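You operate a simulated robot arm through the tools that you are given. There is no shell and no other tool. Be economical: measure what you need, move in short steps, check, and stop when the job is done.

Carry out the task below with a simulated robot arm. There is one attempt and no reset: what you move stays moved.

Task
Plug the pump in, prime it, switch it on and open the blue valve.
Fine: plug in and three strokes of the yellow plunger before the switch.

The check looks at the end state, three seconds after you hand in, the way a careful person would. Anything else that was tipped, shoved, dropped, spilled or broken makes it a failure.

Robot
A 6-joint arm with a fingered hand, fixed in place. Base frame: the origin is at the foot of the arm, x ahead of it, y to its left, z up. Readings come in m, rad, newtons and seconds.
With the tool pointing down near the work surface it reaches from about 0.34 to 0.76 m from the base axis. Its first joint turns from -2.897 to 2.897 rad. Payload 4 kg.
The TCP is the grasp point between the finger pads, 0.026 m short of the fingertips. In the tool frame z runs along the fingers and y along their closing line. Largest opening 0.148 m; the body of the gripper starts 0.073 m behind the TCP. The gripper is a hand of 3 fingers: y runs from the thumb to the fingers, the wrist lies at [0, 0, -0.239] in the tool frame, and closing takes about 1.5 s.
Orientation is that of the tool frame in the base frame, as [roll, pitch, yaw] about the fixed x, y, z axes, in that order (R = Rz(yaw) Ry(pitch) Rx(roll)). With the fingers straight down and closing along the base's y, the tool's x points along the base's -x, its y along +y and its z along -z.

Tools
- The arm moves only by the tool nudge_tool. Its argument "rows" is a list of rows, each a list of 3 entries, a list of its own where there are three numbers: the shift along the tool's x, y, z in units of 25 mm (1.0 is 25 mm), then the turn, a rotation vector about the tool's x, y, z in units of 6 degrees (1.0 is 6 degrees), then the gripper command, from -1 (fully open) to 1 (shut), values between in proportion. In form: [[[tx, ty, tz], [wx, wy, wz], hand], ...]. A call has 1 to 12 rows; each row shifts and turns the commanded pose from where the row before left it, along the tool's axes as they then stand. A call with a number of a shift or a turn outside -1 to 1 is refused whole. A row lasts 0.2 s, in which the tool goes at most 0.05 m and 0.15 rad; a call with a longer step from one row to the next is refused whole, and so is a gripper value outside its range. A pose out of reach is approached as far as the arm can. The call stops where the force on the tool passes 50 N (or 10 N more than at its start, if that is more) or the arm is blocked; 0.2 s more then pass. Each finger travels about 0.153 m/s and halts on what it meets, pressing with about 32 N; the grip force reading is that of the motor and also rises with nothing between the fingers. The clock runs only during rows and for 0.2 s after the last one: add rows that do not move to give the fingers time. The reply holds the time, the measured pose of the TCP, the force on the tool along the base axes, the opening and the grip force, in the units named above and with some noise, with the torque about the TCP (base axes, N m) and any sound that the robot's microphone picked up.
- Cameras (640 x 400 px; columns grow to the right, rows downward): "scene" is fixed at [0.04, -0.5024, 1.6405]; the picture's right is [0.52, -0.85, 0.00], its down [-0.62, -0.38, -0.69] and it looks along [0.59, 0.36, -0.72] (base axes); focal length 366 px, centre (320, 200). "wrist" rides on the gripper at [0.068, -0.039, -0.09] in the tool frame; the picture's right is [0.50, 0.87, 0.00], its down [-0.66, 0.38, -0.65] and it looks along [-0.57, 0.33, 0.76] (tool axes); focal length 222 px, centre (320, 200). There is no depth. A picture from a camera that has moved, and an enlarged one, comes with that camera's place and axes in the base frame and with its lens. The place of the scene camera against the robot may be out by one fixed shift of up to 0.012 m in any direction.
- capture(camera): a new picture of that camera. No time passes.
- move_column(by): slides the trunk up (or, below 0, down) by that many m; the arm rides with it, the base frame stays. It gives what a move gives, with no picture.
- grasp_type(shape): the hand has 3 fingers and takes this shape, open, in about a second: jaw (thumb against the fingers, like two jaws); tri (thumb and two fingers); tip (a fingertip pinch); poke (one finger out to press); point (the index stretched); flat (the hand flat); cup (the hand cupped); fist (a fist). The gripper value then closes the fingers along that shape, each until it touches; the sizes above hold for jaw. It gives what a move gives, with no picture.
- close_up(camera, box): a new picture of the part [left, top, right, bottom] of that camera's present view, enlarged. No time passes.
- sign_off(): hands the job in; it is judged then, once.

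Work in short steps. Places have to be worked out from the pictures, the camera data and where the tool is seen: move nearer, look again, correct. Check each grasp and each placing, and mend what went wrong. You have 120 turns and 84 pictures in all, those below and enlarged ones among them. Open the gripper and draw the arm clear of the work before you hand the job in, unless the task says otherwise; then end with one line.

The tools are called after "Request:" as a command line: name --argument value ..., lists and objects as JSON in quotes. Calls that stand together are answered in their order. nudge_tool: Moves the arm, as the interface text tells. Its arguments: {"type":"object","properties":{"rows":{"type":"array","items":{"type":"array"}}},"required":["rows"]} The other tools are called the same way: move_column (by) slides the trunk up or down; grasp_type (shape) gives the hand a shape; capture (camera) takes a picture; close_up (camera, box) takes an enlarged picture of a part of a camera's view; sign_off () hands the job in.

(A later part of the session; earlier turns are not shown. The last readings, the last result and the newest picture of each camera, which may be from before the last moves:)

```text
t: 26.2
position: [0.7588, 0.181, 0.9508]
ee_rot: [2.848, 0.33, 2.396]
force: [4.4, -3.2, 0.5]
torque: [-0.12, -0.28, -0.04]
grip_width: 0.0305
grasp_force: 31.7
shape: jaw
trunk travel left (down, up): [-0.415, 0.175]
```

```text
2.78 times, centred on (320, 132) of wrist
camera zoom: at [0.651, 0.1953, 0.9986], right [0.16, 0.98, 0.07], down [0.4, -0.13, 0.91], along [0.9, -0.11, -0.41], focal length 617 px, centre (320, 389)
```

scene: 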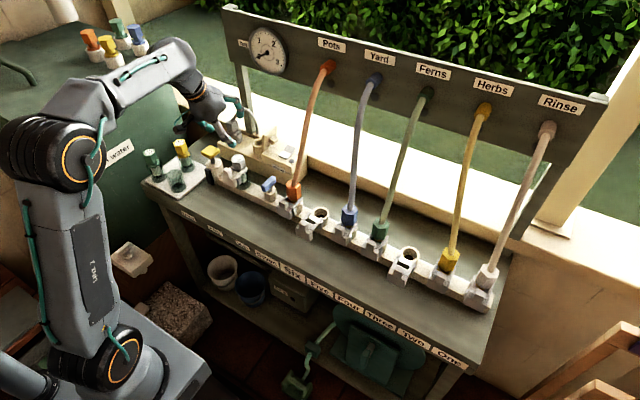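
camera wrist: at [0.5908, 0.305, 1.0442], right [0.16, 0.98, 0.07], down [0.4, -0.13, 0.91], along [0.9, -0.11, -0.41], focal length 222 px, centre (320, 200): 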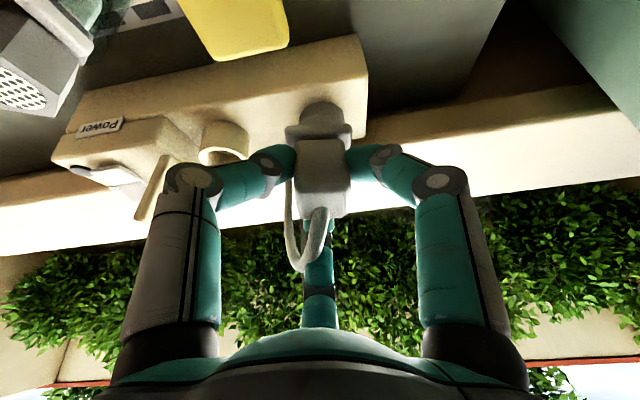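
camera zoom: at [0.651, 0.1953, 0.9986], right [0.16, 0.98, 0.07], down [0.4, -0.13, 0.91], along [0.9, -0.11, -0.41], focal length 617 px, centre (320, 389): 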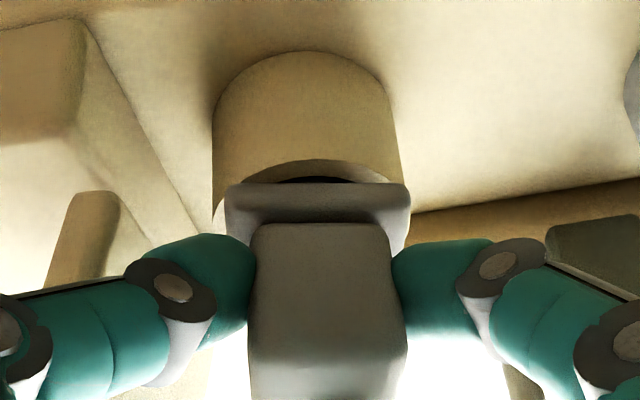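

Light side force of (+4.4, -3.2) N, so the plug is entering but slightly off. I'll ease 1 mm that way and continue down 8 mm.

Request:
nudge_tool --rows '[[[0, -0.047, 0.165], [0, 0, 0], 0.9], [[0.052, -0.044, 0.145], [0, 0, 0], 0.9]]'

Request:
close_up --camera "wrist" --box '[230, 60, 410, 204]'

Request:
close_up --camera "scene" --box '[220, 105, 300, 155]'

```text
t: 26.8
position: [0.7587, 0.1804, 0.9449]
ee_rot: [2.844, 0.332, 2.393]
force: [8.1, -4.2, 13.4]
torque: [-0.2, -0.2, 0.01]
grip_width: 0.0307
grasp_force: 31.9
shape: jaw
trunk travel left (down, up): [-0.415, 0.175]
```

```text
2.78 times, centred on (320, 132) of wrist
camera zoom: at [0.6516, 0.1944, 0.9925], right [0.16, 0.98, 0.08], down [0.39, -0.13, 0.91], along [0.91, -0.11, -0.41], focal length 617 px, centre (320, 389)
```

zoom: 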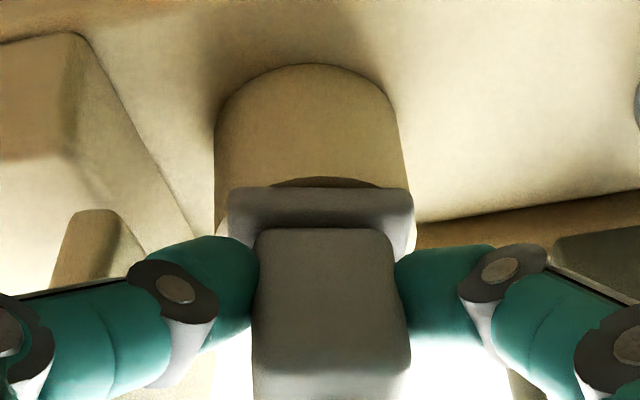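

```text
8.00 times, centred on (260, 130) of scene
camera zoom: at [0.04, -0.5024, 1.6405], right [0.52, -0.85, 0.0], down [-0.62, -0.38, -0.69], along [0.59, 0.36, -0.72], focal length 2931 px, centre (800, 760)
```

zoom: 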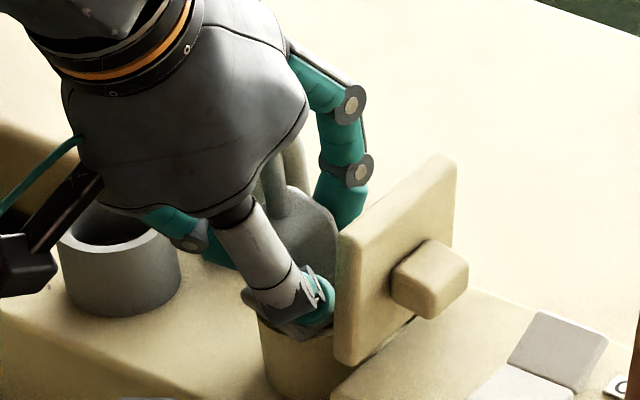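

Vertical force is up to 13 N and the flange is nearly on the ring. I'll press a few mm more with a slight lateral relief to seat it fully.

Request:
nudge_tool --rows '[[[-0.012, -0.04, 0.17], [0, 0, 0], 0.9], [[0.03, -0.025, 0.085], [0, 0, 0], 0.9], [[0, 0, 0], [0, 0, 0], 0.9]]'

Request:
close_up --camera "wrist" --box '[230, 60, 410, 204]'

```text
t: 27.6
position: [0.7605, 0.1783, 0.9394]
ee_rot: [2.844, 0.333, 2.391]
force: [11.9, -8.6, 31.4]
torque: [-0.27, -0.21, 0.16]
grip_width: 0.033
grasp_force: 32.0
shape: jaw
trunk travel left (down, up): [-0.415, 0.175]
```

```text
2.78 times, centred on (320, 132) of wrist
camera zoom: at [0.6522, 0.1926, 0.9871], right [0.16, 0.98, 0.08], down [0.39, -0.13, 0.91], along [0.91, -0.11, -0.41], focal length 617 px, centre (320, 389)
```

zoom: 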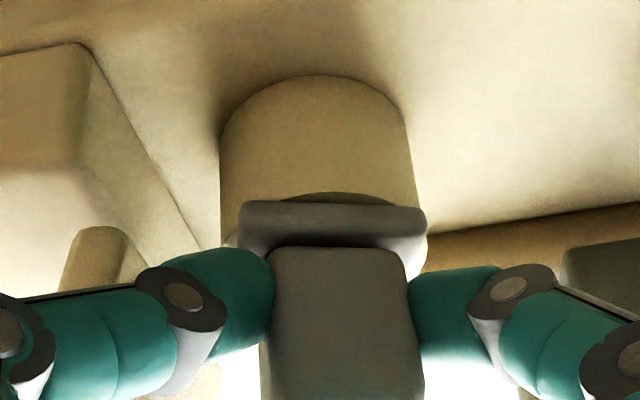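

The fingers are starting to slide on the plug, so it's apparently at its stop. I'll release a little, back out along the tool axis and inspect.

Request:
nudge_tool --rows '[[[-0.03, 0.025, -0.085], [0, 0, 0], 0.9], [[0, 0, 0], [0, 0, 0], 0.45], [[0, 0, 0], [0, 0, 0], 0.3], [[0, 0, 0], [0, 0, 0], 0.3]]'

Request:
close_up --camera "wrist" --box '[230, 60, 410, 204]'

```text
t: 28.6
position: [0.7586, 0.1805, 0.9362]
ee_rot: [2.853, 0.327, 2.397]
force: [0.4, 0.3, 0.1]
torque: [0.01, -0.01, 0.0]
grip_width: 0.0518
grasp_force: 0.1
shape: jaw
trunk travel left (down, up): [-0.415, 0.175]
```

```text
2.78 times, centred on (320, 132) of wrist
camera zoom: at [0.6512, 0.1949, 0.9849], right [0.16, 0.98, 0.07], down [0.4, -0.13, 0.91], along [0.9, -0.11, -0.42], focal length 617 px, centre (320, 389)
```

zoom: 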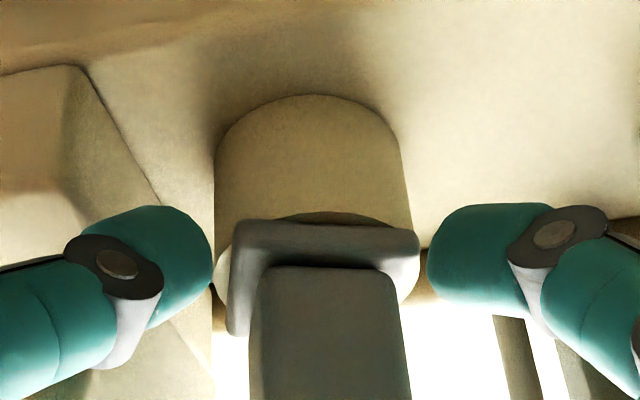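

Released. I'll back out about 80 mm along the tool axis and inspect.

Request:
nudge_tool --rows '[[[0, 0, -0.8], [0, 0, 0], 0.3], [[0, 0, -0.8], [0, 0, 0], 0.3], [[0, 0, -0.8], [0, 0, 0], 0.3], [[0, 0, -0.8], [0, 0, 0], 0.3]]'

Request:
close_up --camera "wrist" --box '[200, 60, 440, 252]'

Request:
close_up --camera "scene" --box '[220, 105, 300, 155]'

```text
t: 29.6
position: [0.7238, 0.1812, 1.0107]
ee_rot: [2.851, 0.328, 2.394]
force: [0.5, 0.5, 0.2]
torque: [0.0, -0.01, 0.01]
grip_width: 0.0517
grasp_force: 0.2
shape: jaw
trunk travel left (down, up): [-0.415, 0.175]
```

```text
2.08 times, centred on (320, 156) of wrist
camera zoom: at [0.617, 0.1942, 1.0592], right [0.16, 0.98, 0.07], down [0.4, -0.13, 0.91], along [0.9, -0.11, -0.41], focal length 463 px, centre (320, 292)
```

zoom: 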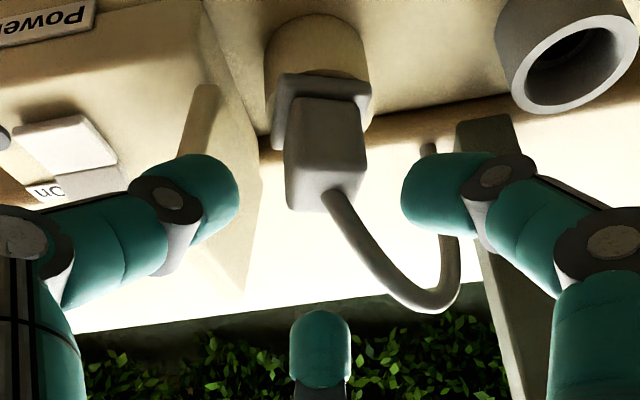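

```text
8.00 times, centred on (260, 130) of scene
camera zoom: at [0.04, -0.5024, 1.6405], right [0.52, -0.85, 0.0], down [-0.62, -0.38, -0.69], along [0.59, 0.36, -0.72], focal length 2931 px, centre (800, 760)
```

zoom: 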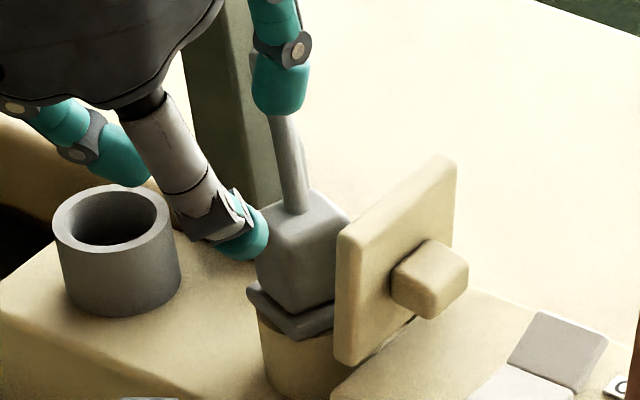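

The plug is in the socket but may be slightly twisted or tilted. I'll enlarge it to judge the seating.

Request:
close_up --camera "wrist" --box '[280, 60, 400, 156]'

Request:
close_up --camera "scene" --box '[242, 118, 282, 158]'

```text
4.17 times, centred on (340, 108) of wrist
camera zoom: at [0.617, 0.1942, 1.0592], right [0.16, 0.98, 0.07], down [0.4, -0.13, 0.91], along [0.9, -0.11, -0.41], focal length 926 px, centre (237, 583)
```

zoom: 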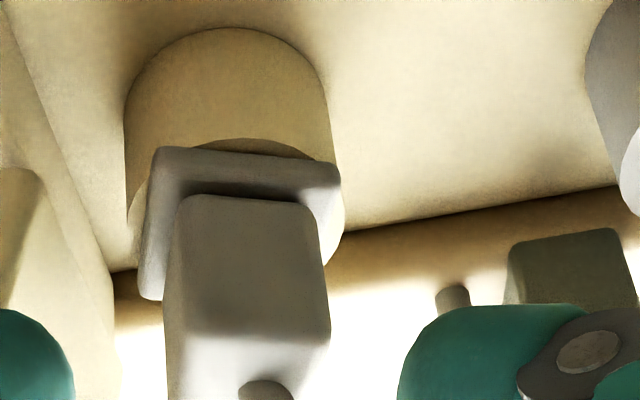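

```text
10.00 times, centred on (262, 138) of scene
camera zoom: at [0.04, -0.5024, 1.6405], right [0.52, -0.85, 0.0], down [-0.62, -0.38, -0.69], along [0.59, 0.36, -0.72], focal length 3664 px, centre (900, 820)
```

zoom: 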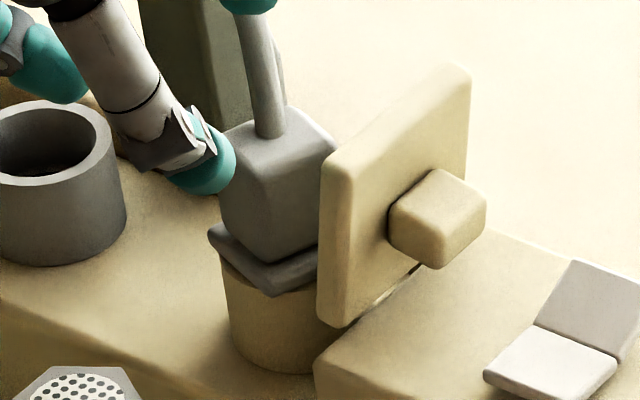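

Body z (0.911–0.945) matches the parked height, so the plug is fully seated. Next comes priming: I'll move up and back over the yellow plunger, straighten the hand to vertical and switch to the poke shape.

Request:
nudge_tool --rows '[[[0.667, 0.18, -0.478], [0, 0, 0], 0.3], [[0.667, 0.18, -0.478], [0, 0, 0], 0.3], [[0.667, 0.18, -0.478], [0, 0, 0], 0.3], [[0.667, 0.18, -0.478], [0, 0, 0], 0.3], [[0.667, 0.18, -0.478], [0, 0, 0], 0.3], [[0.667, 0.18, -0.478], [0, 0, 0], 0.3], [[0, 0, 0], [0.536, 0.638, 0], 0.3], [[0, 0, 0], [0.536, 0.638, 0], 0.3], [[0, 0, 0], [0.536, 0.638, 0], 0.3], [[0, 0, 0], [0.536, 0.638, 0], 0.3], [[0, 0, 0], [0.536, 0.638, 0], 0.3]]'

Request:
grasp_type --shape "poke"

Request:
capture --camera "wrist"

Request:
close_up --camera "scene" --box '[170, 100, 298, 180]'

```text
t: 32.0
position: [0.6418, 0.2645, 1.0501]
ee_rot: [3.141, 0.001, 2.445]
force: [-1.3, -0.2, 0.3]
torque: [0.01, -0.01, 0.02]
grip_width: 0.0516
grasp_force: 0.0
shape: jaw
trunk travel left (down, up): [-0.415, 0.175]
```

```text
t: 32.9
position: [0.6422, 0.2644, 1.0503]
ee_rot: [3.14, -0.001, 2.444]
force: [0.2, 0.3, -0.3]
torque: [0.01, -0.02, 0.0]
grip_width: 0.0
grasp_force: 0.0
shape: poke
trunk travel left (down, up): [-0.415, 0.175]
```

```text
33 pictures are left
camera wrist: at [0.5652, 0.2789, 1.1399], right [0.17, 0.98, 0.0], down [0.74, -0.13, 0.65], along [0.64, -0.11, -0.76], focal length 222 px, centre (320, 200)
```

wrist: 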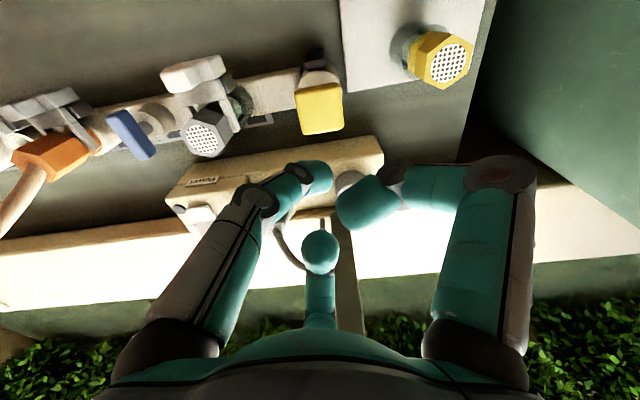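

```text
5.00 times, centred on (234, 140) of scene
camera zoom: at [0.04, -0.5024, 1.6405], right [0.52, -0.85, 0.0], down [-0.62, -0.38, -0.69], along [0.59, 0.36, -0.72], focal length 1832 px, centre (750, 500)
```

zoom: 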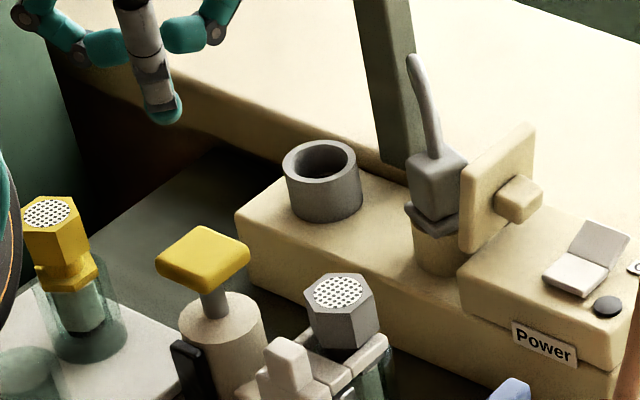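

Poke is ready, and the plunger head is confirmed at about (0.637, 0.267), top at 0.915. I'll centre over it, descend close, then press a short way and read the force.

Request:
nudge_tool --rows '[[[0.248, -0.08, 0.8], [0, 0, 0], 1], [[0, 0, 0.9], [0, 0, 0], 1], [[0, 0, 0.9], [0, 0, 0], 1], [[0, 0, 0.9], [0, 0, 0], 1], [[0, 0, 0.6], [0, 0, 0], 1]]'

Request:
nudge_tool --rows '[[[0, 0, 0.25], [0, 0, 0], 1], [[0, 0, 0.25], [0, 0, 0], 1]]'

Request:
close_up --camera "wrist" --box '[230, 60, 430, 220]'

Request:
close_up --camera "scene" --box '[170, 100, 298, 180]'

```text
t: 34.1
position: [0.6356, 0.2679, 0.9489]
ee_rot: [3.139, 0.001, 2.444]
force: [0.0, -0.3, 1.4]
torque: [-0.02, -0.04, 0.0]
grip_width: 0.0
grasp_force: 32.3
shape: jaw
trunk travel left (down, up): [-0.415, 0.175]
```

```text
t: 34.7
position: [0.6346, 0.2668, 0.9352]
ee_rot: [3.141, 0.0, 2.442]
force: [0.2, 0.4, 5.7]
torque: [0.0, -0.01, -0.01]
grip_width: 0.0002
grasp_force: 32.2
shape: jaw
trunk travel left (down, up): [-0.415, 0.175]
```

```text
2.50 times, centred on (330, 140) of wrist
camera zoom: at [0.5586, 0.2814, 1.0256], right [0.17, 0.98, 0.0], down [0.74, -0.13, 0.65], along [0.65, -0.11, -0.76], focal length 555 px, centre (295, 350)
```

zoom: 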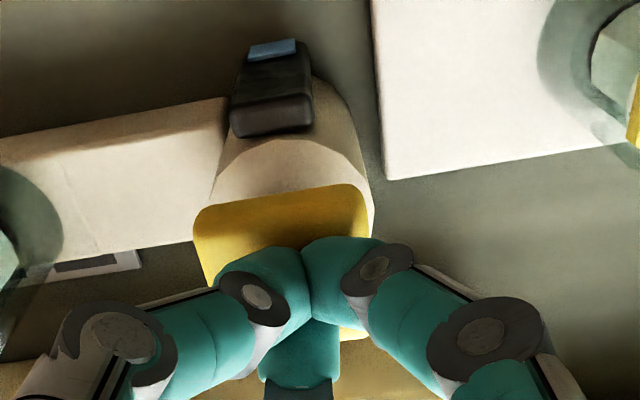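

```text
5.00 times, centred on (234, 140) of scene
camera zoom: at [0.04, -0.5024, 1.6405], right [0.52, -0.85, 0.0], down [-0.62, -0.38, -0.69], along [0.59, 0.36, -0.72], focal length 1832 px, centre (750, 500)
```

zoom: 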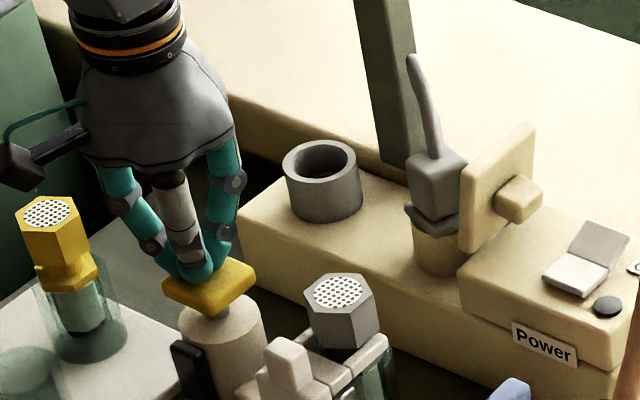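

The closed fingers press centrally with 5.7 N of spring force, so this is a press-type plunger. I'll keep pressing in 5 mm steps to the bottom.

Request:
nudge_tool --rows '[[[0, 0, 0.2], [0, 0, 0], 1], [[0, 0, 0.2], [0, 0, 0], 1]]'

Request:
nudge_tool --rows '[[[0, 0, 0.2], [0, 0, 0], 1], [[0, 0, 0.2], [0, 0, 0], 1]]'

```text
t: 35.3
position: [0.6352, 0.2671, 0.9282]
ee_rot: [3.138, 0.002, 2.446]
force: [0.8, 1.0, 20.0]
torque: [0.05, -0.07, 0.01]
grip_width: 0.0
grasp_force: 31.6
shape: jaw
trunk travel left (down, up): [-0.415, 0.175]
```

```text
t: 35.8
position: [0.6365, 0.2679, 0.9276]
ee_rot: [3.122, 0.009, 2.446]
force: [-2.1, 0.2, 23.9]
torque: [0.1, 0.08, -0.04]
grip_width: 0.0
grasp_force: 32.4
shape: jaw
trunk travel left (down, up): [-0.415, 0.175]
stopped in row 2: the force on the tool passed its limit at 54 N (the readings are from after the stop); the commanded pose is now the measured one
```

It bottomed at z≈0.928, a ~20 mm stroke. I'll release fully and check that the plunger springs back.

Request:
nudge_tool --rows '[[[0, 0, -0.4], [0, 0, 0], 1], [[0, 0, -0.4], [0, 0, 0], 1], [[0, 0, -0.5], [0, 0, 0], 1], [[0, 0, 0], [0, 0, 0], 1]]'

Request:
close_up --camera "scene" --box '[170, 100, 298, 180]'

```text
t: 36.8
position: [0.6369, 0.2681, 0.9564]
ee_rot: [3.131, 0.005, 2.445]
force: [0.0, 0.1, -0.5]
torque: [0.01, -0.02, 0.0]
grip_width: 0.0
grasp_force: 31.5
shape: jaw
trunk travel left (down, up): [-0.415, 0.175]
```

```text
5.00 times, centred on (234, 140) of scene
camera zoom: at [0.04, -0.5024, 1.6405], right [0.52, -0.85, 0.0], down [-0.62, -0.38, -0.69], along [0.59, 0.36, -0.72], focal length 1832 px, centre (750, 500)
```

zoom: 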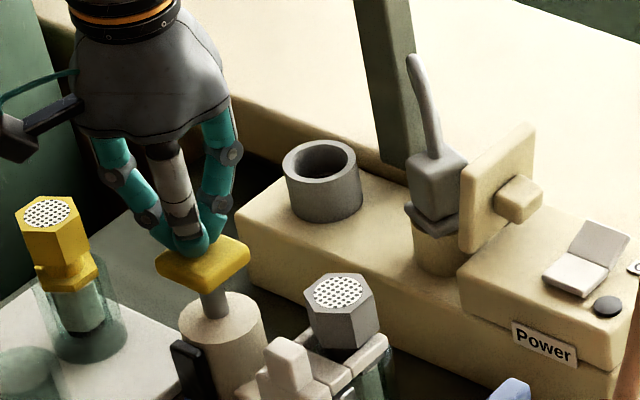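

It sprang back fully, so that's stroke one. Stroke two, same depth.

Request:
nudge_tool --rows '[[[0, 0, 0.4], [0, 0, 0], 1], [[0, 0, 0.4], [0, 0, 0], 1], [[0, 0, 0.45], [0, 0, 0], 1], [[0, 0, 0], [0, 0, 0], 1]]'

Request:
nudge_tool --rows '[[[0, 0, -0.4], [0, 0, 0], 1], [[0, 0, -0.45], [0, 0, 0], 1], [[0, 0, -0.45], [0, 0, 0], 1], [[0, 0, 0], [0, 0, 0], 1]]'

```text
t: 37.8
position: [0.6385, 0.2681, 0.9273]
ee_rot: [3.125, 0.006, 2.446]
force: [1.1, -1.6, 18.4]
torque: [-0.01, -0.03, 0.02]
grip_width: 0.0003
grasp_force: 32.0
shape: jaw
trunk travel left (down, up): [-0.415, 0.175]
```

```text
t: 38.8
position: [0.637, 0.2679, 0.9584]
ee_rot: [3.132, 0.004, 2.445]
force: [-0.4, -0.1, -0.8]
torque: [0.01, -0.01, 0.02]
grip_width: 0.0
grasp_force: 32.3
shape: jaw
trunk travel left (down, up): [-0.415, 0.175]
```

Stroke two bottomed with 18 N and released. Now stroke three.

Request:
nudge_tool --rows '[[[0, 0, 0.4], [0, 0, 0], 1], [[0, 0, 0.45], [0, 0, 0], 1], [[0, 0, 0.48], [0, 0, 0], 1], [[0, 0, 0], [0, 0, 0], 1]]'

Request:
nudge_tool --rows '[[[0, 0, -0.4], [0, 0, 0], 1], [[0, 0, -0.45], [0, 0, 0], 1], [[0, 0, -0.6], [0, 0, 0], 1], [[0, 0, -0.8], [0, 0, 0], 1], [[0, 0, -0.8], [0, 0, 0], 1], [[0, 0, -0.8], [0, 0, 0], 1]]'

Request:
close_up --camera "scene" --box '[180, 120, 308, 200]'

```text
t: 39.8
position: [0.6365, 0.2671, 0.9275]
ee_rot: [3.125, 0.009, 2.445]
force: [3.7, 3.7, 27.3]
torque: [0.15, -0.09, -0.03]
grip_width: 0.0
grasp_force: 31.9
shape: jaw
trunk travel left (down, up): [-0.415, 0.175]
```

```text
t: 41.2
position: [0.6349, 0.2662, 1.0206]
ee_rot: [3.13, 0.005, 2.447]
force: [0.2, 0.3, 0.4]
torque: [-0.01, -0.03, 0.0]
grip_width: 0.0
grasp_force: 31.8
shape: jaw
trunk travel left (down, up): [-0.415, 0.175]
```

```text
5.00 times, centred on (244, 160) of scene
camera zoom: at [0.04, -0.5024, 1.6405], right [0.52, -0.85, 0.0], down [-0.62, -0.38, -0.69], along [0.59, 0.36, -0.72], focal length 1832 px, centre (700, 400)
```

zoom: 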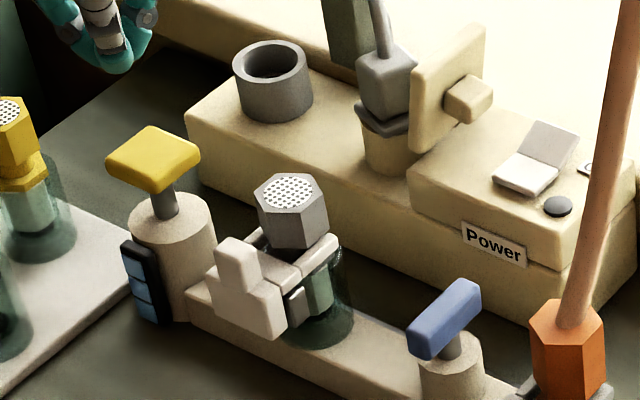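

The side indicator now shows three blue segments, so it's primed. The rocker's far, raised half beside "On" is at about (0.787, 0.068, 0.914). I'll move over in front of it and lean the hand forward for reach.

Request:
nudge_tool --rows '[[[-0.7325, -0.678, -0.1], [0, 0, 0], 1], [[-0.7325, -0.678, -0.1], [0, 0, 0], 1], [[-0.7325, -0.678, -0.1], [0, 0, 0], 1], [[-0.7325, -0.678, -0.1], [0, 0, 0], 1], [[-0.7325, -0.678, -0.1], [0, 0, 0], 1], [[-0.7325, -0.678, -0.1], [0, 0, 0], 1], [[-0.7325, -0.678, -0.1], [0, 0, 0], 1], [[-0.7325, -0.678, -0.1], [0, 0, 0], 1], [[0, 0, 0], [-0.67, -0.797, 0], 1], [[0, 0, 0], [-0.67, -0.797, 0], 1], [[0, 0, 0], [-0.67, -0.797, 0], 1], [[0, 0, 0], [-0.67, -0.797, 0], 1]]'

Request:
capture --camera "wrist"

```text
t: 43.8
position: [0.6616, 0.0702, 1.0391]
ee_rot: [2.836, 0.334, 2.392]
force: [0.4, 0.9, -1.0]
torque: [0.0, 0.01, 0.02]
grip_width: 0.0
grasp_force: 31.9
shape: jaw
trunk travel left (down, up): [-0.415, 0.175]
```

```text
27 pictures are left
camera wrist: at [0.5533, 0.083, 1.087], right [0.15, 0.98, 0.08], down [0.39, -0.14, 0.91], along [0.91, -0.11, -0.4], focal length 222 px, centre (320, 200)
```

wrist: 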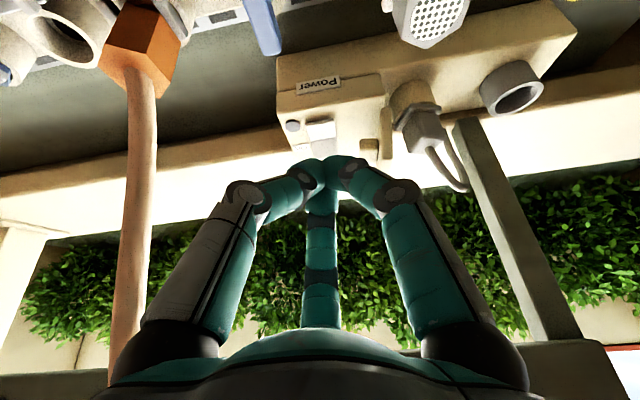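

The rocker position is confirmed at y≈0.068. I'll move forward and down to hover about 40 mm above its far half.

Request:
nudge_tool --rows '[[[-0.476, 0.389, 0.763], [0, 0, 0], 1], [[-0.476, 0.389, 0.763], [0, 0, 0], 1], [[-0.476, 0.389, 0.763], [0, 0, 0], 1], [[-0.476, 0.389, 0.763], [0, 0, 0], 1], [[-0.476, 0.389, 0.763], [0, 0, 0], 1]]'

Request:
close_up --camera "wrist" --box '[220, 80, 420, 240]'

Request:
close_up --camera "scene" --box '[230, 110, 326, 170]'

```text
t: 45.0
position: [0.7715, 0.0701, 0.9868]
ee_rot: [2.839, 0.333, 2.394]
force: [0.0, -0.3, 0.6]
torque: [0.04, -0.01, -0.03]
grip_width: 0.0002
grasp_force: 32.3
shape: jaw
trunk travel left (down, up): [-0.415, 0.175]
```

```text
2.50 times, centred on (320, 160) of wrist
camera zoom: at [0.6637, 0.0833, 1.0329], right [0.15, 0.98, 0.08], down [0.39, -0.14, 0.91], along [0.91, -0.11, -0.4], focal length 555 px, centre (320, 300)
```

zoom: 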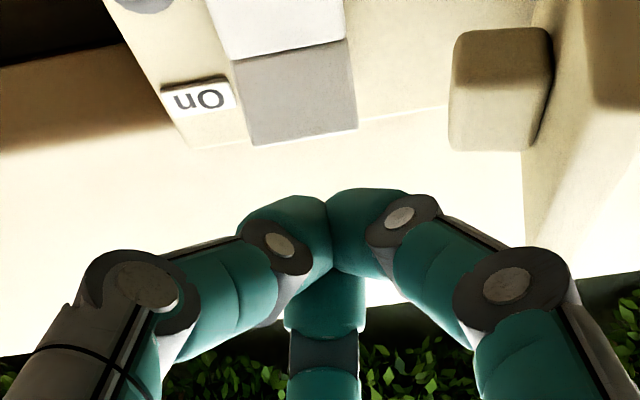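

```text
6.67 times, centred on (278, 140) of scene
camera zoom: at [0.04, -0.5024, 1.6405], right [0.52, -0.85, 0.0], down [-0.62, -0.38, -0.69], along [0.59, 0.36, -0.72], focal length 2442 px, centre (600, 600)
```

zoom: 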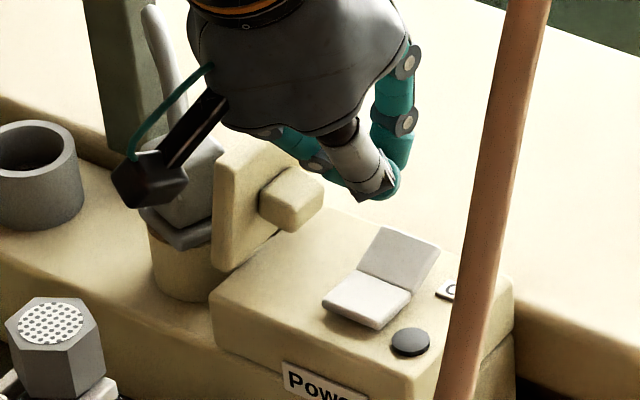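

The far half is centred near (0.79, 0.0675). I'll shift 9 mm forward and descend, then press in small steps.

Request:
nudge_tool --rows '[[[0.005, -0.07, 0.53], [0, 0, 0], 1], [[0.005, -0.07, 0.53], [0, 0, 0], 1], [[0.065, -0.054, 0.181], [0, 0, 0], 1], [[0.065, -0.054, 0.181], [0, 0, 0], 1]]'

Request:
close_up --camera "wrist" --box '[220, 80, 420, 240]'

Request:
close_up --camera "scene" --box '[250, 110, 330, 160]'

```text
t: 46.0
position: [0.7801, 0.0677, 0.9511]
ee_rot: [2.838, 0.333, 2.393]
force: [-0.6, 0.6, -0.5]
torque: [-0.02, 0.0, 0.02]
grip_width: 0.0
grasp_force: 32.4
shape: jaw
trunk travel left (down, up): [-0.415, 0.175]
```

```text
2.50 times, centred on (320, 160) of wrist
camera zoom: at [0.6717, 0.0797, 0.9988], right [0.15, 0.98, 0.08], down [0.39, -0.14, 0.91], along [0.91, -0.11, -0.41], focal length 555 px, centre (320, 300)
```

zoom: 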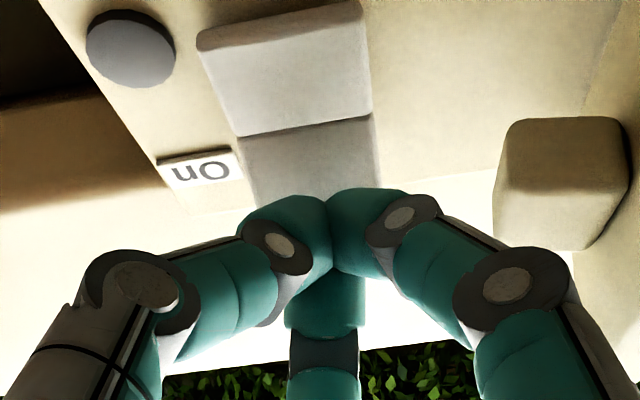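

```text
8.00 times, centred on (290, 135) of scene
camera zoom: at [0.04, -0.5024, 1.6405], right [0.52, -0.85, 0.0], down [-0.62, -0.38, -0.69], along [0.59, 0.36, -0.72], focal length 2931 px, centre (560, 720)
```

zoom: 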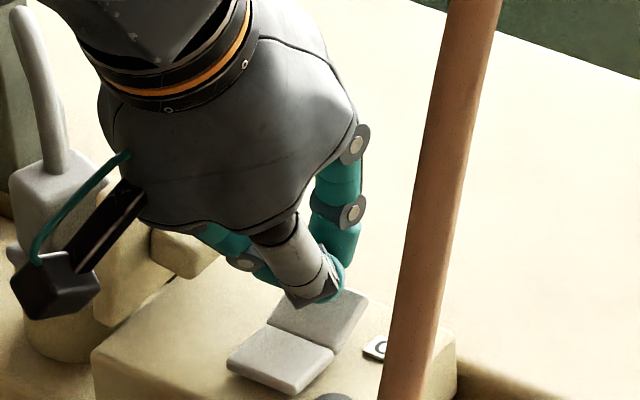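

The tip is right above the far half. I'll press down in small steps.

Request:
nudge_tool --rows '[[[0.065, -0.054, 0.181], [0, 0, 0], 1], [[0.065, -0.054, 0.181], [0, 0, 0], 1]]'

Request:
nudge_tool --rows '[[[0.065, -0.054, 0.181], [0, 0, 0], 1], [[0.065, -0.054, 0.181], [0, 0, 0], 1]]'

```text
t: 46.6
position: [0.7796, 0.0661, 0.9424]
ee_rot: [2.839, 0.333, 2.394]
force: [0.5, 0.8, 1.7]
torque: [0.03, -0.02, 0.0]
grip_width: 0.0
grasp_force: 31.9
shape: jaw
trunk travel left (down, up): [-0.415, 0.175]
```

```text
t: 47.2
position: [0.7811, 0.0665, 0.9362]
ee_rot: [2.832, 0.34, 2.392]
force: [-4.5, -0.8, 21.0]
torque: [0.08, -0.04, 0.04]
grip_width: 0.0001
grasp_force: 32.0
shape: jaw
trunk travel left (down, up): [-0.415, 0.175]
```

Contact began at 0.942 and reads 21 N at 0.936. I'll check the rocker and the lamp.

Request:
close_up --camera "wrist" --box '[220, 80, 420, 240]'

```text
2.50 times, centred on (320, 160) of wrist
camera zoom: at [0.6724, 0.0797, 0.9827], right [0.15, 0.98, 0.08], down [0.38, -0.14, 0.91], along [0.91, -0.11, -0.4], focal length 555 px, centre (320, 300)
```

zoom: 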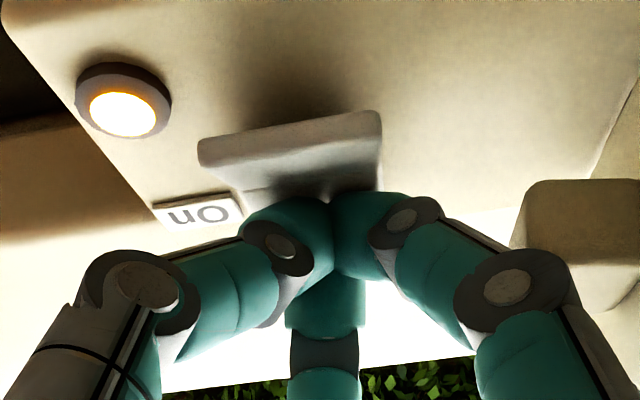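

The lamp is lit and the rocker has flipped, so the pump is on. I'll back away up and rearwards, then straighten the hand over the blue lever.

Request:
nudge_tool --rows '[[[0, 0, -0.8], [0, 0, 0], 1], [[0, 0, -0.8], [0, 0, 0], 1], [[0, 0, -0.8], [0, 0, 0], 1], [[0.331, -0.496, -0.635], [0, 0, 0], 1], [[0.331, -0.496, -0.635], [0, 0, 0], 1], [[0.331, -0.496, -0.635], [0, 0, 0], 1], [[0.331, -0.496, -0.635], [0, 0, 0], 1], [[0.331, -0.496, -0.635], [0, 0, 0], 1], [[0.331, -0.496, -0.635], [0, 0, 0], 1]]'

Request:
nudge_tool --rows '[[[0, 0, 0], [0.67, 0.797, 0], 1], [[0, 0, 0], [0.67, 0.797, 0], 1], [[0, 0, 0], [0.67, 0.797, 0], 1], [[0, 0, 0], [0.67, 0.797, 0], 1], [[0, 0, 0], [0, 0, -0.952], 1], [[0, 0, 0], [0, 0, -0.952], 1], [[0, 0, 0], [0, 0, -0.952], 1], [[0, 0, 0], [0, 0, -0.952], 1], [[0, 0, 0], [0, 0, -0.952], 1], [[0, 0, 0], [0, 0, -0.952], 1], [[0, 0, 0], [0, 0, -0.952], 1]]'

Request:
capture --camera "wrist"

Request:
close_up --camera "scene" --box '[230, 120, 326, 200]'

```text
t: 49.2
position: [0.6365, 0.04, 1.0359]
ee_rot: [2.836, 0.331, 2.393]
force: [0.0, 0.2, -0.2]
torque: [0.01, -0.03, -0.02]
grip_width: 0.0
grasp_force: 31.9
shape: jaw
trunk travel left (down, up): [-0.415, 0.175]
```

```text
t: 51.6
position: [0.636, 0.0409, 1.0345]
ee_rot: [3.135, 0.011, -3.139]
force: [0.3, -0.4, 0.0]
torque: [0.01, -0.02, -0.01]
grip_width: 0.0001
grasp_force: 31.8
shape: jaw
trunk travel left (down, up): [-0.415, 0.175]
```

```text
21 pictures are left
camera wrist: at [0.5679, 0.0017, 1.1224], right [-0.5, 0.86, 0.0], down [0.65, 0.38, 0.66], along [0.57, 0.33, -0.75], focal length 222 px, centre (320, 200)
```

wrist: 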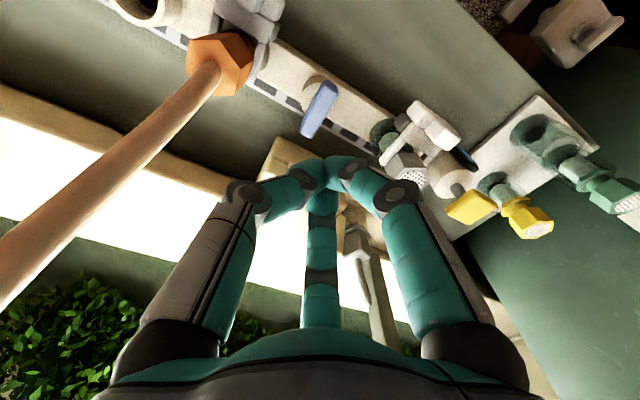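

```text
5.00 times, centred on (278, 160) of scene
camera zoom: at [0.04, -0.5024, 1.6405], right [0.52, -0.85, 0.0], down [-0.62, -0.38, -0.69], along [0.59, 0.36, -0.72], focal length 1832 px, centre (530, 400)
```

zoom: 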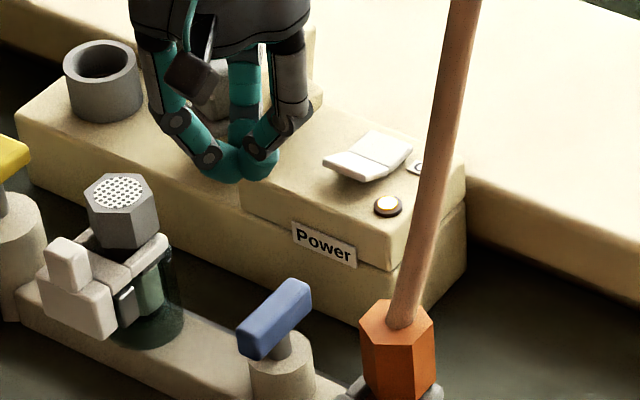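

The lamp is still on. The blue lever runs along x, centred at (0.640, 0.041) with its top at about 0.895. I'll open slightly, descend to straddle it and check before closing.

Request:
nudge_tool --rows '[[[-0.16, 0, 0], [0, 0, 0], 0.3], [[0, 0, 0.8], [0, 0, 0], 0.3], [[0, 0, 0.9], [0, 0, 0], 0.3], [[0, 0, 0.9], [0, 0, 0], 0.3], [[0, 0, 0.9], [0, 0, 0], 0.3], [[0, 0, 0.6], [0, 0, 0], 0.3]]'

Request:
close_up --camera "wrist" --box '[220, 100, 420, 260]'

Request:
close_up --camera "scene" --box '[230, 140, 326, 200]'

```text
t: 53.0
position: [0.6415, 0.0405, 0.9324]
ee_rot: [3.135, 0.011, -3.138]
force: [0.4, 0.2, -0.1]
torque: [-0.02, 0.0, -0.02]
grip_width: 0.0495
grasp_force: 0.0
shape: jaw
trunk travel left (down, up): [-0.415, 0.175]
```

```text
2.50 times, centred on (320, 180) of wrist
camera zoom: at [0.5739, 0.0018, 1.0203], right [-0.5, 0.87, 0.0], down [0.65, 0.38, 0.66], along [0.57, 0.33, -0.75], focal length 555 px, centre (320, 250)
```

zoom: 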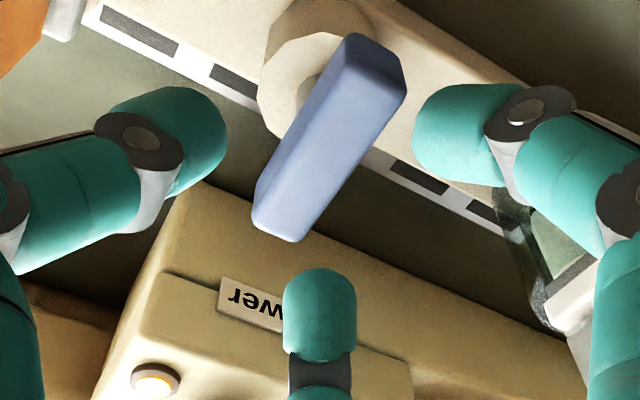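

```text
6.67 times, centred on (278, 170) of scene
camera zoom: at [0.04, -0.5024, 1.6405], right [0.52, -0.85, 0.0], down [-0.62, -0.38, -0.69], along [0.59, 0.36, -0.72], focal length 2442 px, centre (600, 400)
```

zoom: 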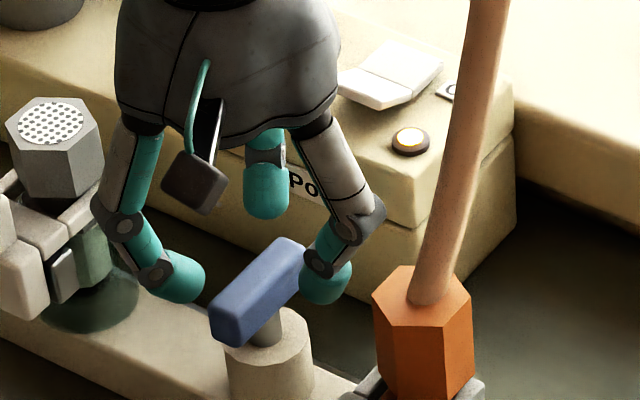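

I'll shift about 6 mm back to sit over the stem, descend 20 mm and close on the bar.

Request:
nudge_tool --rows '[[[0.24, -0.08, 0], [0, 0, 0], 0.3], [[0, 0, 0.4], [0, 0, 0], 0.3], [[0, 0, 0.4], [0, 0, 0], 0.3], [[0, 0, 0], [0, 0, 0], 0.6], [[0, 0, 0], [0, 0, 0], 0.9], [[0, 0, 0], [0, 0, 0], 0.9]]'

Request:
close_up --camera "wrist" --box '[220, 100, 420, 260]'

```text
t: 54.4
position: [0.6349, 0.0394, 0.9095]
ee_rot: [3.139, 0.01, -3.141]
force: [-0.3, 7.5, -7.1]
torque: [0.0, 0.01, 0.04]
grip_width: 0.0133
grasp_force: 31.9
shape: tri
trunk travel left (down, up): [-0.415, 0.175]
```

```text
2.50 times, centred on (320, 180) of wrist
camera zoom: at [0.5673, 0.0018, 0.9986], right [-0.5, 0.87, 0.0], down [0.65, 0.38, 0.66], along [0.57, 0.33, -0.75], focal length 555 px, centre (320, 250)
```

zoom: 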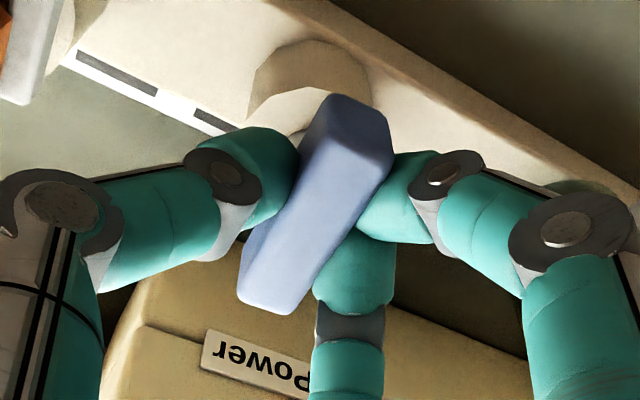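

Good three-point grip on the bar. I'll test a small clockwise turn (seen from above) and read the torque.

Request:
nudge_tool --rows '[[[0, 0, 0], [0, 0, 0.8], 0.9], [[0, 0, 0], [0, 0, 0.8], 0.9], [[0, 0, 0], [0, 0, 0.8], 0.9]]'

Request:
close_up --camera "scene" --box '[230, 140, 326, 200]'

```text
t: 55.2
position: [0.6358, 0.0396, 0.9108]
ee_rot: [3.134, 0.009, 2.888]
force: [1.3, 10.7, -12.2]
torque: [0.07, 0.02, 0.16]
grip_width: 0.0127
grasp_force: 31.9
shape: tri
trunk travel left (down, up): [-0.415, 0.175]
```

```text
6.67 times, centred on (278, 170) of scene
camera zoom: at [0.04, -0.5024, 1.6405], right [0.52, -0.85, 0.0], down [-0.62, -0.38, -0.69], along [0.59, 0.36, -0.72], focal length 2442 px, centre (600, 400)
```

zoom: 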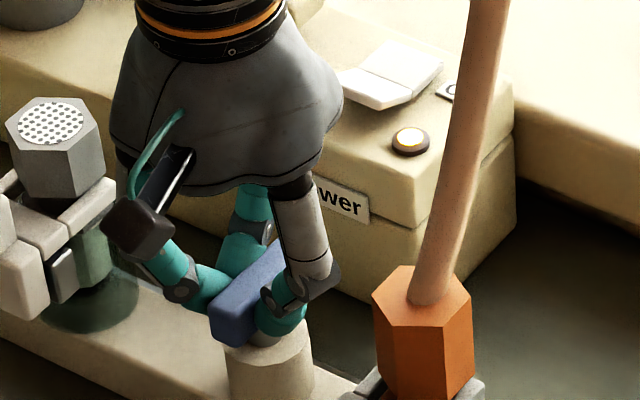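

Torque is only 0.16 N·m after 14°. A wrist view shows whether the bar is turning with the hand or slipping.

Request:
close_up --camera "wrist" --box '[220, 100, 420, 260]'

```text
2.50 times, centred on (320, 180) of wrist
camera zoom: at [0.5606, 0.0194, 0.9989], right [-0.27, 0.96, 0.0], down [0.72, 0.2, 0.66], along [0.64, 0.18, -0.75], focal length 555 px, centre (320, 250)
```

zoom: 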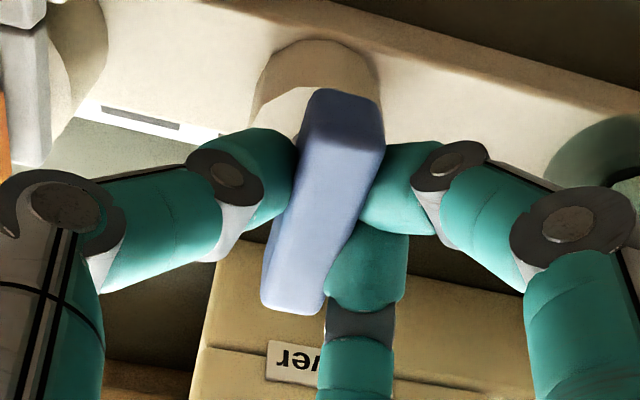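

The bar stayed put while the hand turned, so clockwise is against its stop. I'll rotate back and try counterclockwise.

Request:
nudge_tool --rows '[[[0, 0, 0], [0, 0, -0.8], 0.9], [[0, 0, 0], [0, 0, -0.8], 0.9], [[0, 0, 0], [0, 0, -0.8], 0.9], [[0, 0, 0], [0, 0, -0.8], 0.9], [[0, 0, 0], [0, 0, -0.8], 0.9], [[0, 0, 0], [0, 0, -0.8], 0.9], [[0, 0, 0], [0, 0, -0.8], 0.9], [[0, 0, 0], [0, 0, -0.8], 0.9]]'

Request:
close_up --camera "wrist" --box '[220, 100, 420, 260]'

```text
t: 57.0
position: [0.6361, 0.0401, 0.9108]
ee_rot: [-3.141, 0.01, -2.72]
force: [-0.2, 4.1, -16.2]
torque: [-0.01, -0.06, 0.0]
grip_width: 0.012
grasp_force: 31.3
shape: tri
trunk travel left (down, up): [-0.415, 0.175]
```

```text
2.50 times, centred on (320, 180) of wrist
camera zoom: at [0.5899, -0.0242, 0.9996], right [-0.81, 0.59, -0.01], down [0.44, 0.61, 0.66], along [0.39, 0.53, -0.75], focal length 555 px, centre (320, 250)
```

zoom: 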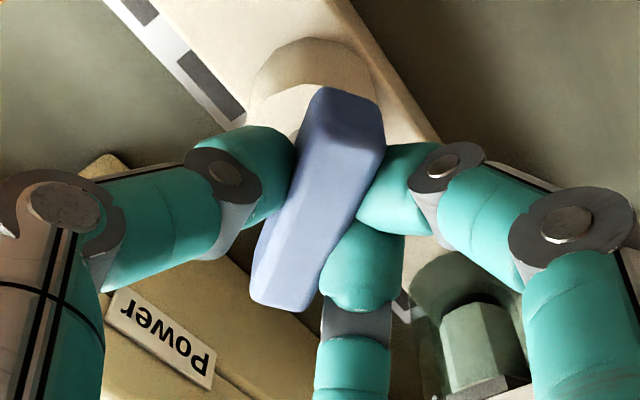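

Now the bar turns with the hand. I'll continue counterclockwise toward 90°, relieving the slight upward pull.

Request:
nudge_tool --rows '[[[0, 0, 0.1], [0, 0, -0.9], 0.9], [[0, 0, 0], [0, 0, -0.9], 0.9], [[0, 0, 0], [0, 0, -0.9], 0.9], [[0, 0, 0], [0, 0, -0.9], 0.9], [[0, 0, 0], [0, 0, -0.9], 0.9], [[0, 0, 0], [0, 0, -0.9], 0.9], [[0, 0, 0], [0, 0, -0.9], 0.9], [[0, 0, 0], [0, 0, -0.9], 0.9]]'

Request:
close_up --camera "wrist" --box '[220, 100, 420, 260]'

```text
t: 58.8
position: [0.6334, 0.0395, 0.9103]
ee_rot: [-3.123, 0.008, -1.972]
force: [9.9, -14.1, 18.9]
torque: [-0.4, -0.37, -0.12]
grip_width: 0.0132
grasp_force: 32.0
shape: tri
trunk travel left (down, up): [-0.415, 0.175]
```

```text
2.50 times, centred on (320, 180) of wrist
camera zoom: at [0.6428, -0.0375, 0.999], right [-0.99, -0.12, -0.02], down [-0.1, 0.75, 0.65], along [-0.06, 0.65, -0.76], focal length 555 px, centre (320, 250)
```

zoom: 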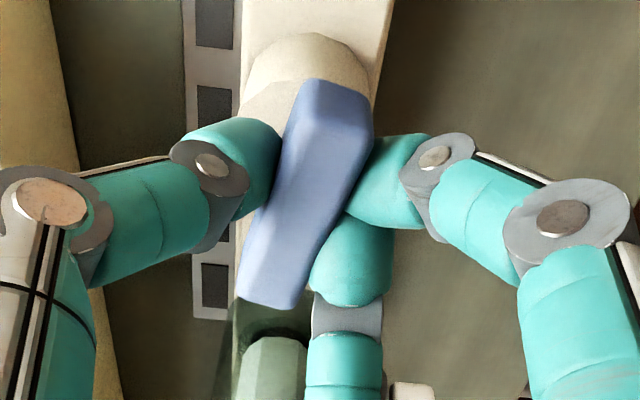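

Hand turned 67° and the bar is about 20° short of the pipe direction. I'll relax the side load slightly and turn on.

Request:
nudge_tool --rows '[[[0.03, -0.057, -0.06], [0, 0, -0.7], 0.9], [[0, 0, 0], [0, 0, -0.7], 0.9], [[0, 0, 0], [0, 0, -0.7], 0.9], [[0, 0, 0], [0, 0, -0.7], 0.9], [[0, 0, 0], [0, 0, -0.7], 0.9]]'

Request:
close_up --camera "wrist" --box '[220, 100, 420, 260]'

```text
t: 59.3
position: [0.6284, 0.0505, 0.904]
ee_rot: [-3.098, -0.003, -1.909]
force: [14.1, -19.9, 8.6]
torque: [-0.38, -0.56, -0.16]
grip_width: 0.0146
grasp_force: 31.9
shape: tri
out of reach, approached as far as the arm can: row 1, 2
trunk travel left (down, up): [-0.415, 0.175]
stopped in row 2: the force on the tool passed its limit at 54 N (the readings are from after the stop); the commanded pose is now the measured one
```

```text
2.50 times, centred on (320, 180) of wrist
camera zoom: at [0.6393, -0.0241, 0.9939], right [-0.98, -0.18, -0.04], down [-0.17, 0.75, 0.63], along [-0.09, 0.63, -0.77], focal length 555 px, centre (320, 250)
```

zoom: 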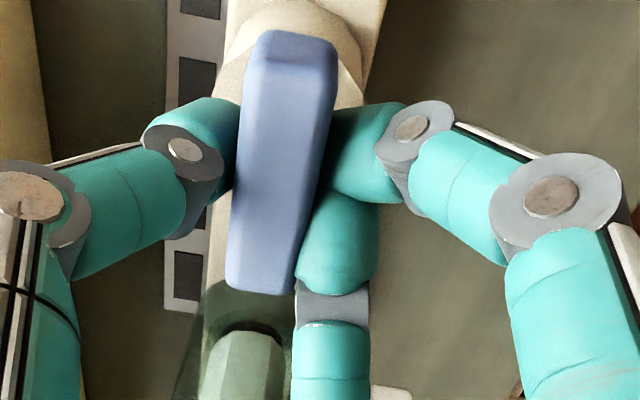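

The wrist ran out of turn, but the bar now looks parallel to the pipe. I'll open, rise clear and check the lever angle.

Request:
nudge_tool --rows '[[[0, 0, 0], [0, 0, 0], 0.5], [[0, 0, 0], [0, 0, 0], 0.3], [[0, 0, 0], [0, 0, 0], 0.3], [[0, 0, -0.5], [0, 0, 0], 0.3], [[0, 0, -0.9], [0, 0, 0], 0.3], [[0, 0, -0.9], [0, 0, 0], 0.3], [[0, 0, -0.9], [0, 0, 0], 0.3]]'

Request:
close_up --camera "wrist" --box '[220, 60, 420, 220]'

Request:
close_up --camera "scene" --box '[230, 140, 326, 200]'

```text
t: 60.9
position: [0.6085, 0.0758, 0.966]
ee_rot: [-3.101, -0.006, -1.918]
force: [0.1, -0.6, 0.0]
torque: [0.0, -0.04, -0.04]
grip_width: 0.0497
grasp_force: 0.0
shape: jaw
out of reach, approached as far as the arm can: row 5, 6, 7
trunk travel left (down, up): [-0.415, 0.175]
```

```text
2.50 times, centred on (320, 140) of wrist
camera zoom: at [0.6185, 0.0019, 1.0575], right [-0.98, -0.18, -0.03], down [-0.16, 0.76, 0.63], along [-0.09, 0.63, -0.77], focal length 555 px, centre (320, 350)
```

zoom: 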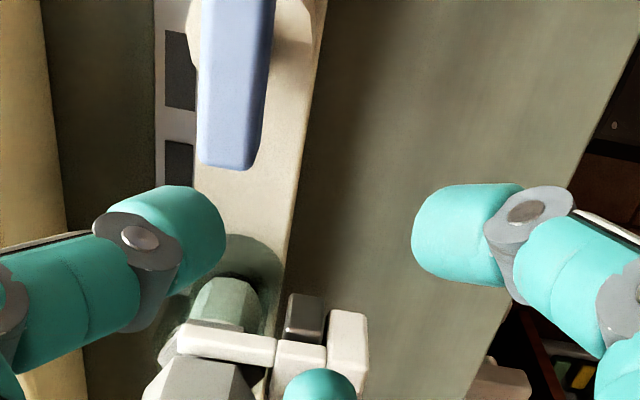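

```text
6.67 times, centred on (278, 170) of scene
camera zoom: at [0.04, -0.5024, 1.6405], right [0.52, -0.85, 0.0], down [-0.62, -0.38, -0.69], along [0.59, 0.36, -0.72], focal length 2442 px, centre (600, 400)
```

zoom: 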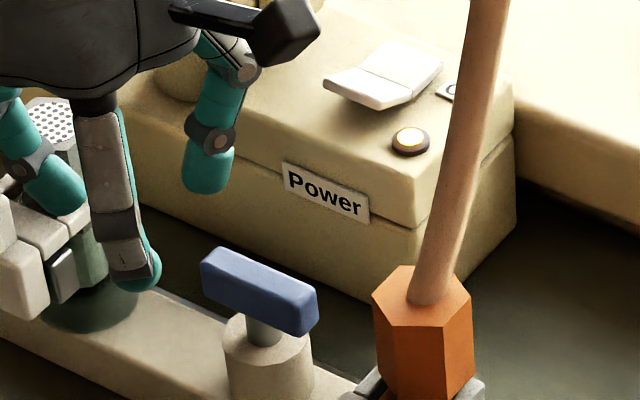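

The lever is now parallel to the pipe, so the valve is open, and the lamp is lit. I'll raise with the trunk first to clear everything vertically, then untwist the wrist.

Request:
move_column --by 0.12

Request:
nudge_tool --rows '[[[0, 0, 0], [0, 0, 0.9], 0.3], [[0, 0, 0], [0, 0, 0.9], 0.3], [[0, 0, 0], [0, 0, 0.9], 0.3], [[0, 0, 0], [0, 0, 0.9], 0.3], [[0, 0, 0], [0, 0, 0.9], 0.3], [[0, 0, 0], [0, 0, 0.9], 0.3], [[0, 0, 0], [0, 0, 0.9], -0.3], [[0, 0, 0], [0, 0, 0.9], -1], [[0, 0, 0], [0, 0, 0.9], -1], [[0, 0, 0], [0, 0, 0.9], -1]]'

```text
t: 62.4
position: [0.6081, 0.0758, 1.0867]
ee_rot: [-3.099, -0.004, -1.916]
force: [0.2, -0.7, 0.8]
torque: [0.05, 0.0, 0.01]
grip_width: 0.0497
grasp_force: 0.2
shape: jaw
trunk travel left (down, up): [-0.535, 0.055]
```

```text
t: 64.6
position: [0.6079, 0.076, 1.0853]
ee_rot: [-3.113, 0.031, -2.863]
force: [0.3, 0.5, 0.2]
torque: [0.0, 0.03, -0.04]
grip_width: 0.1418
grasp_force: 0.0
shape: jaw
trunk travel left (down, up): [-0.535, 0.055]
```

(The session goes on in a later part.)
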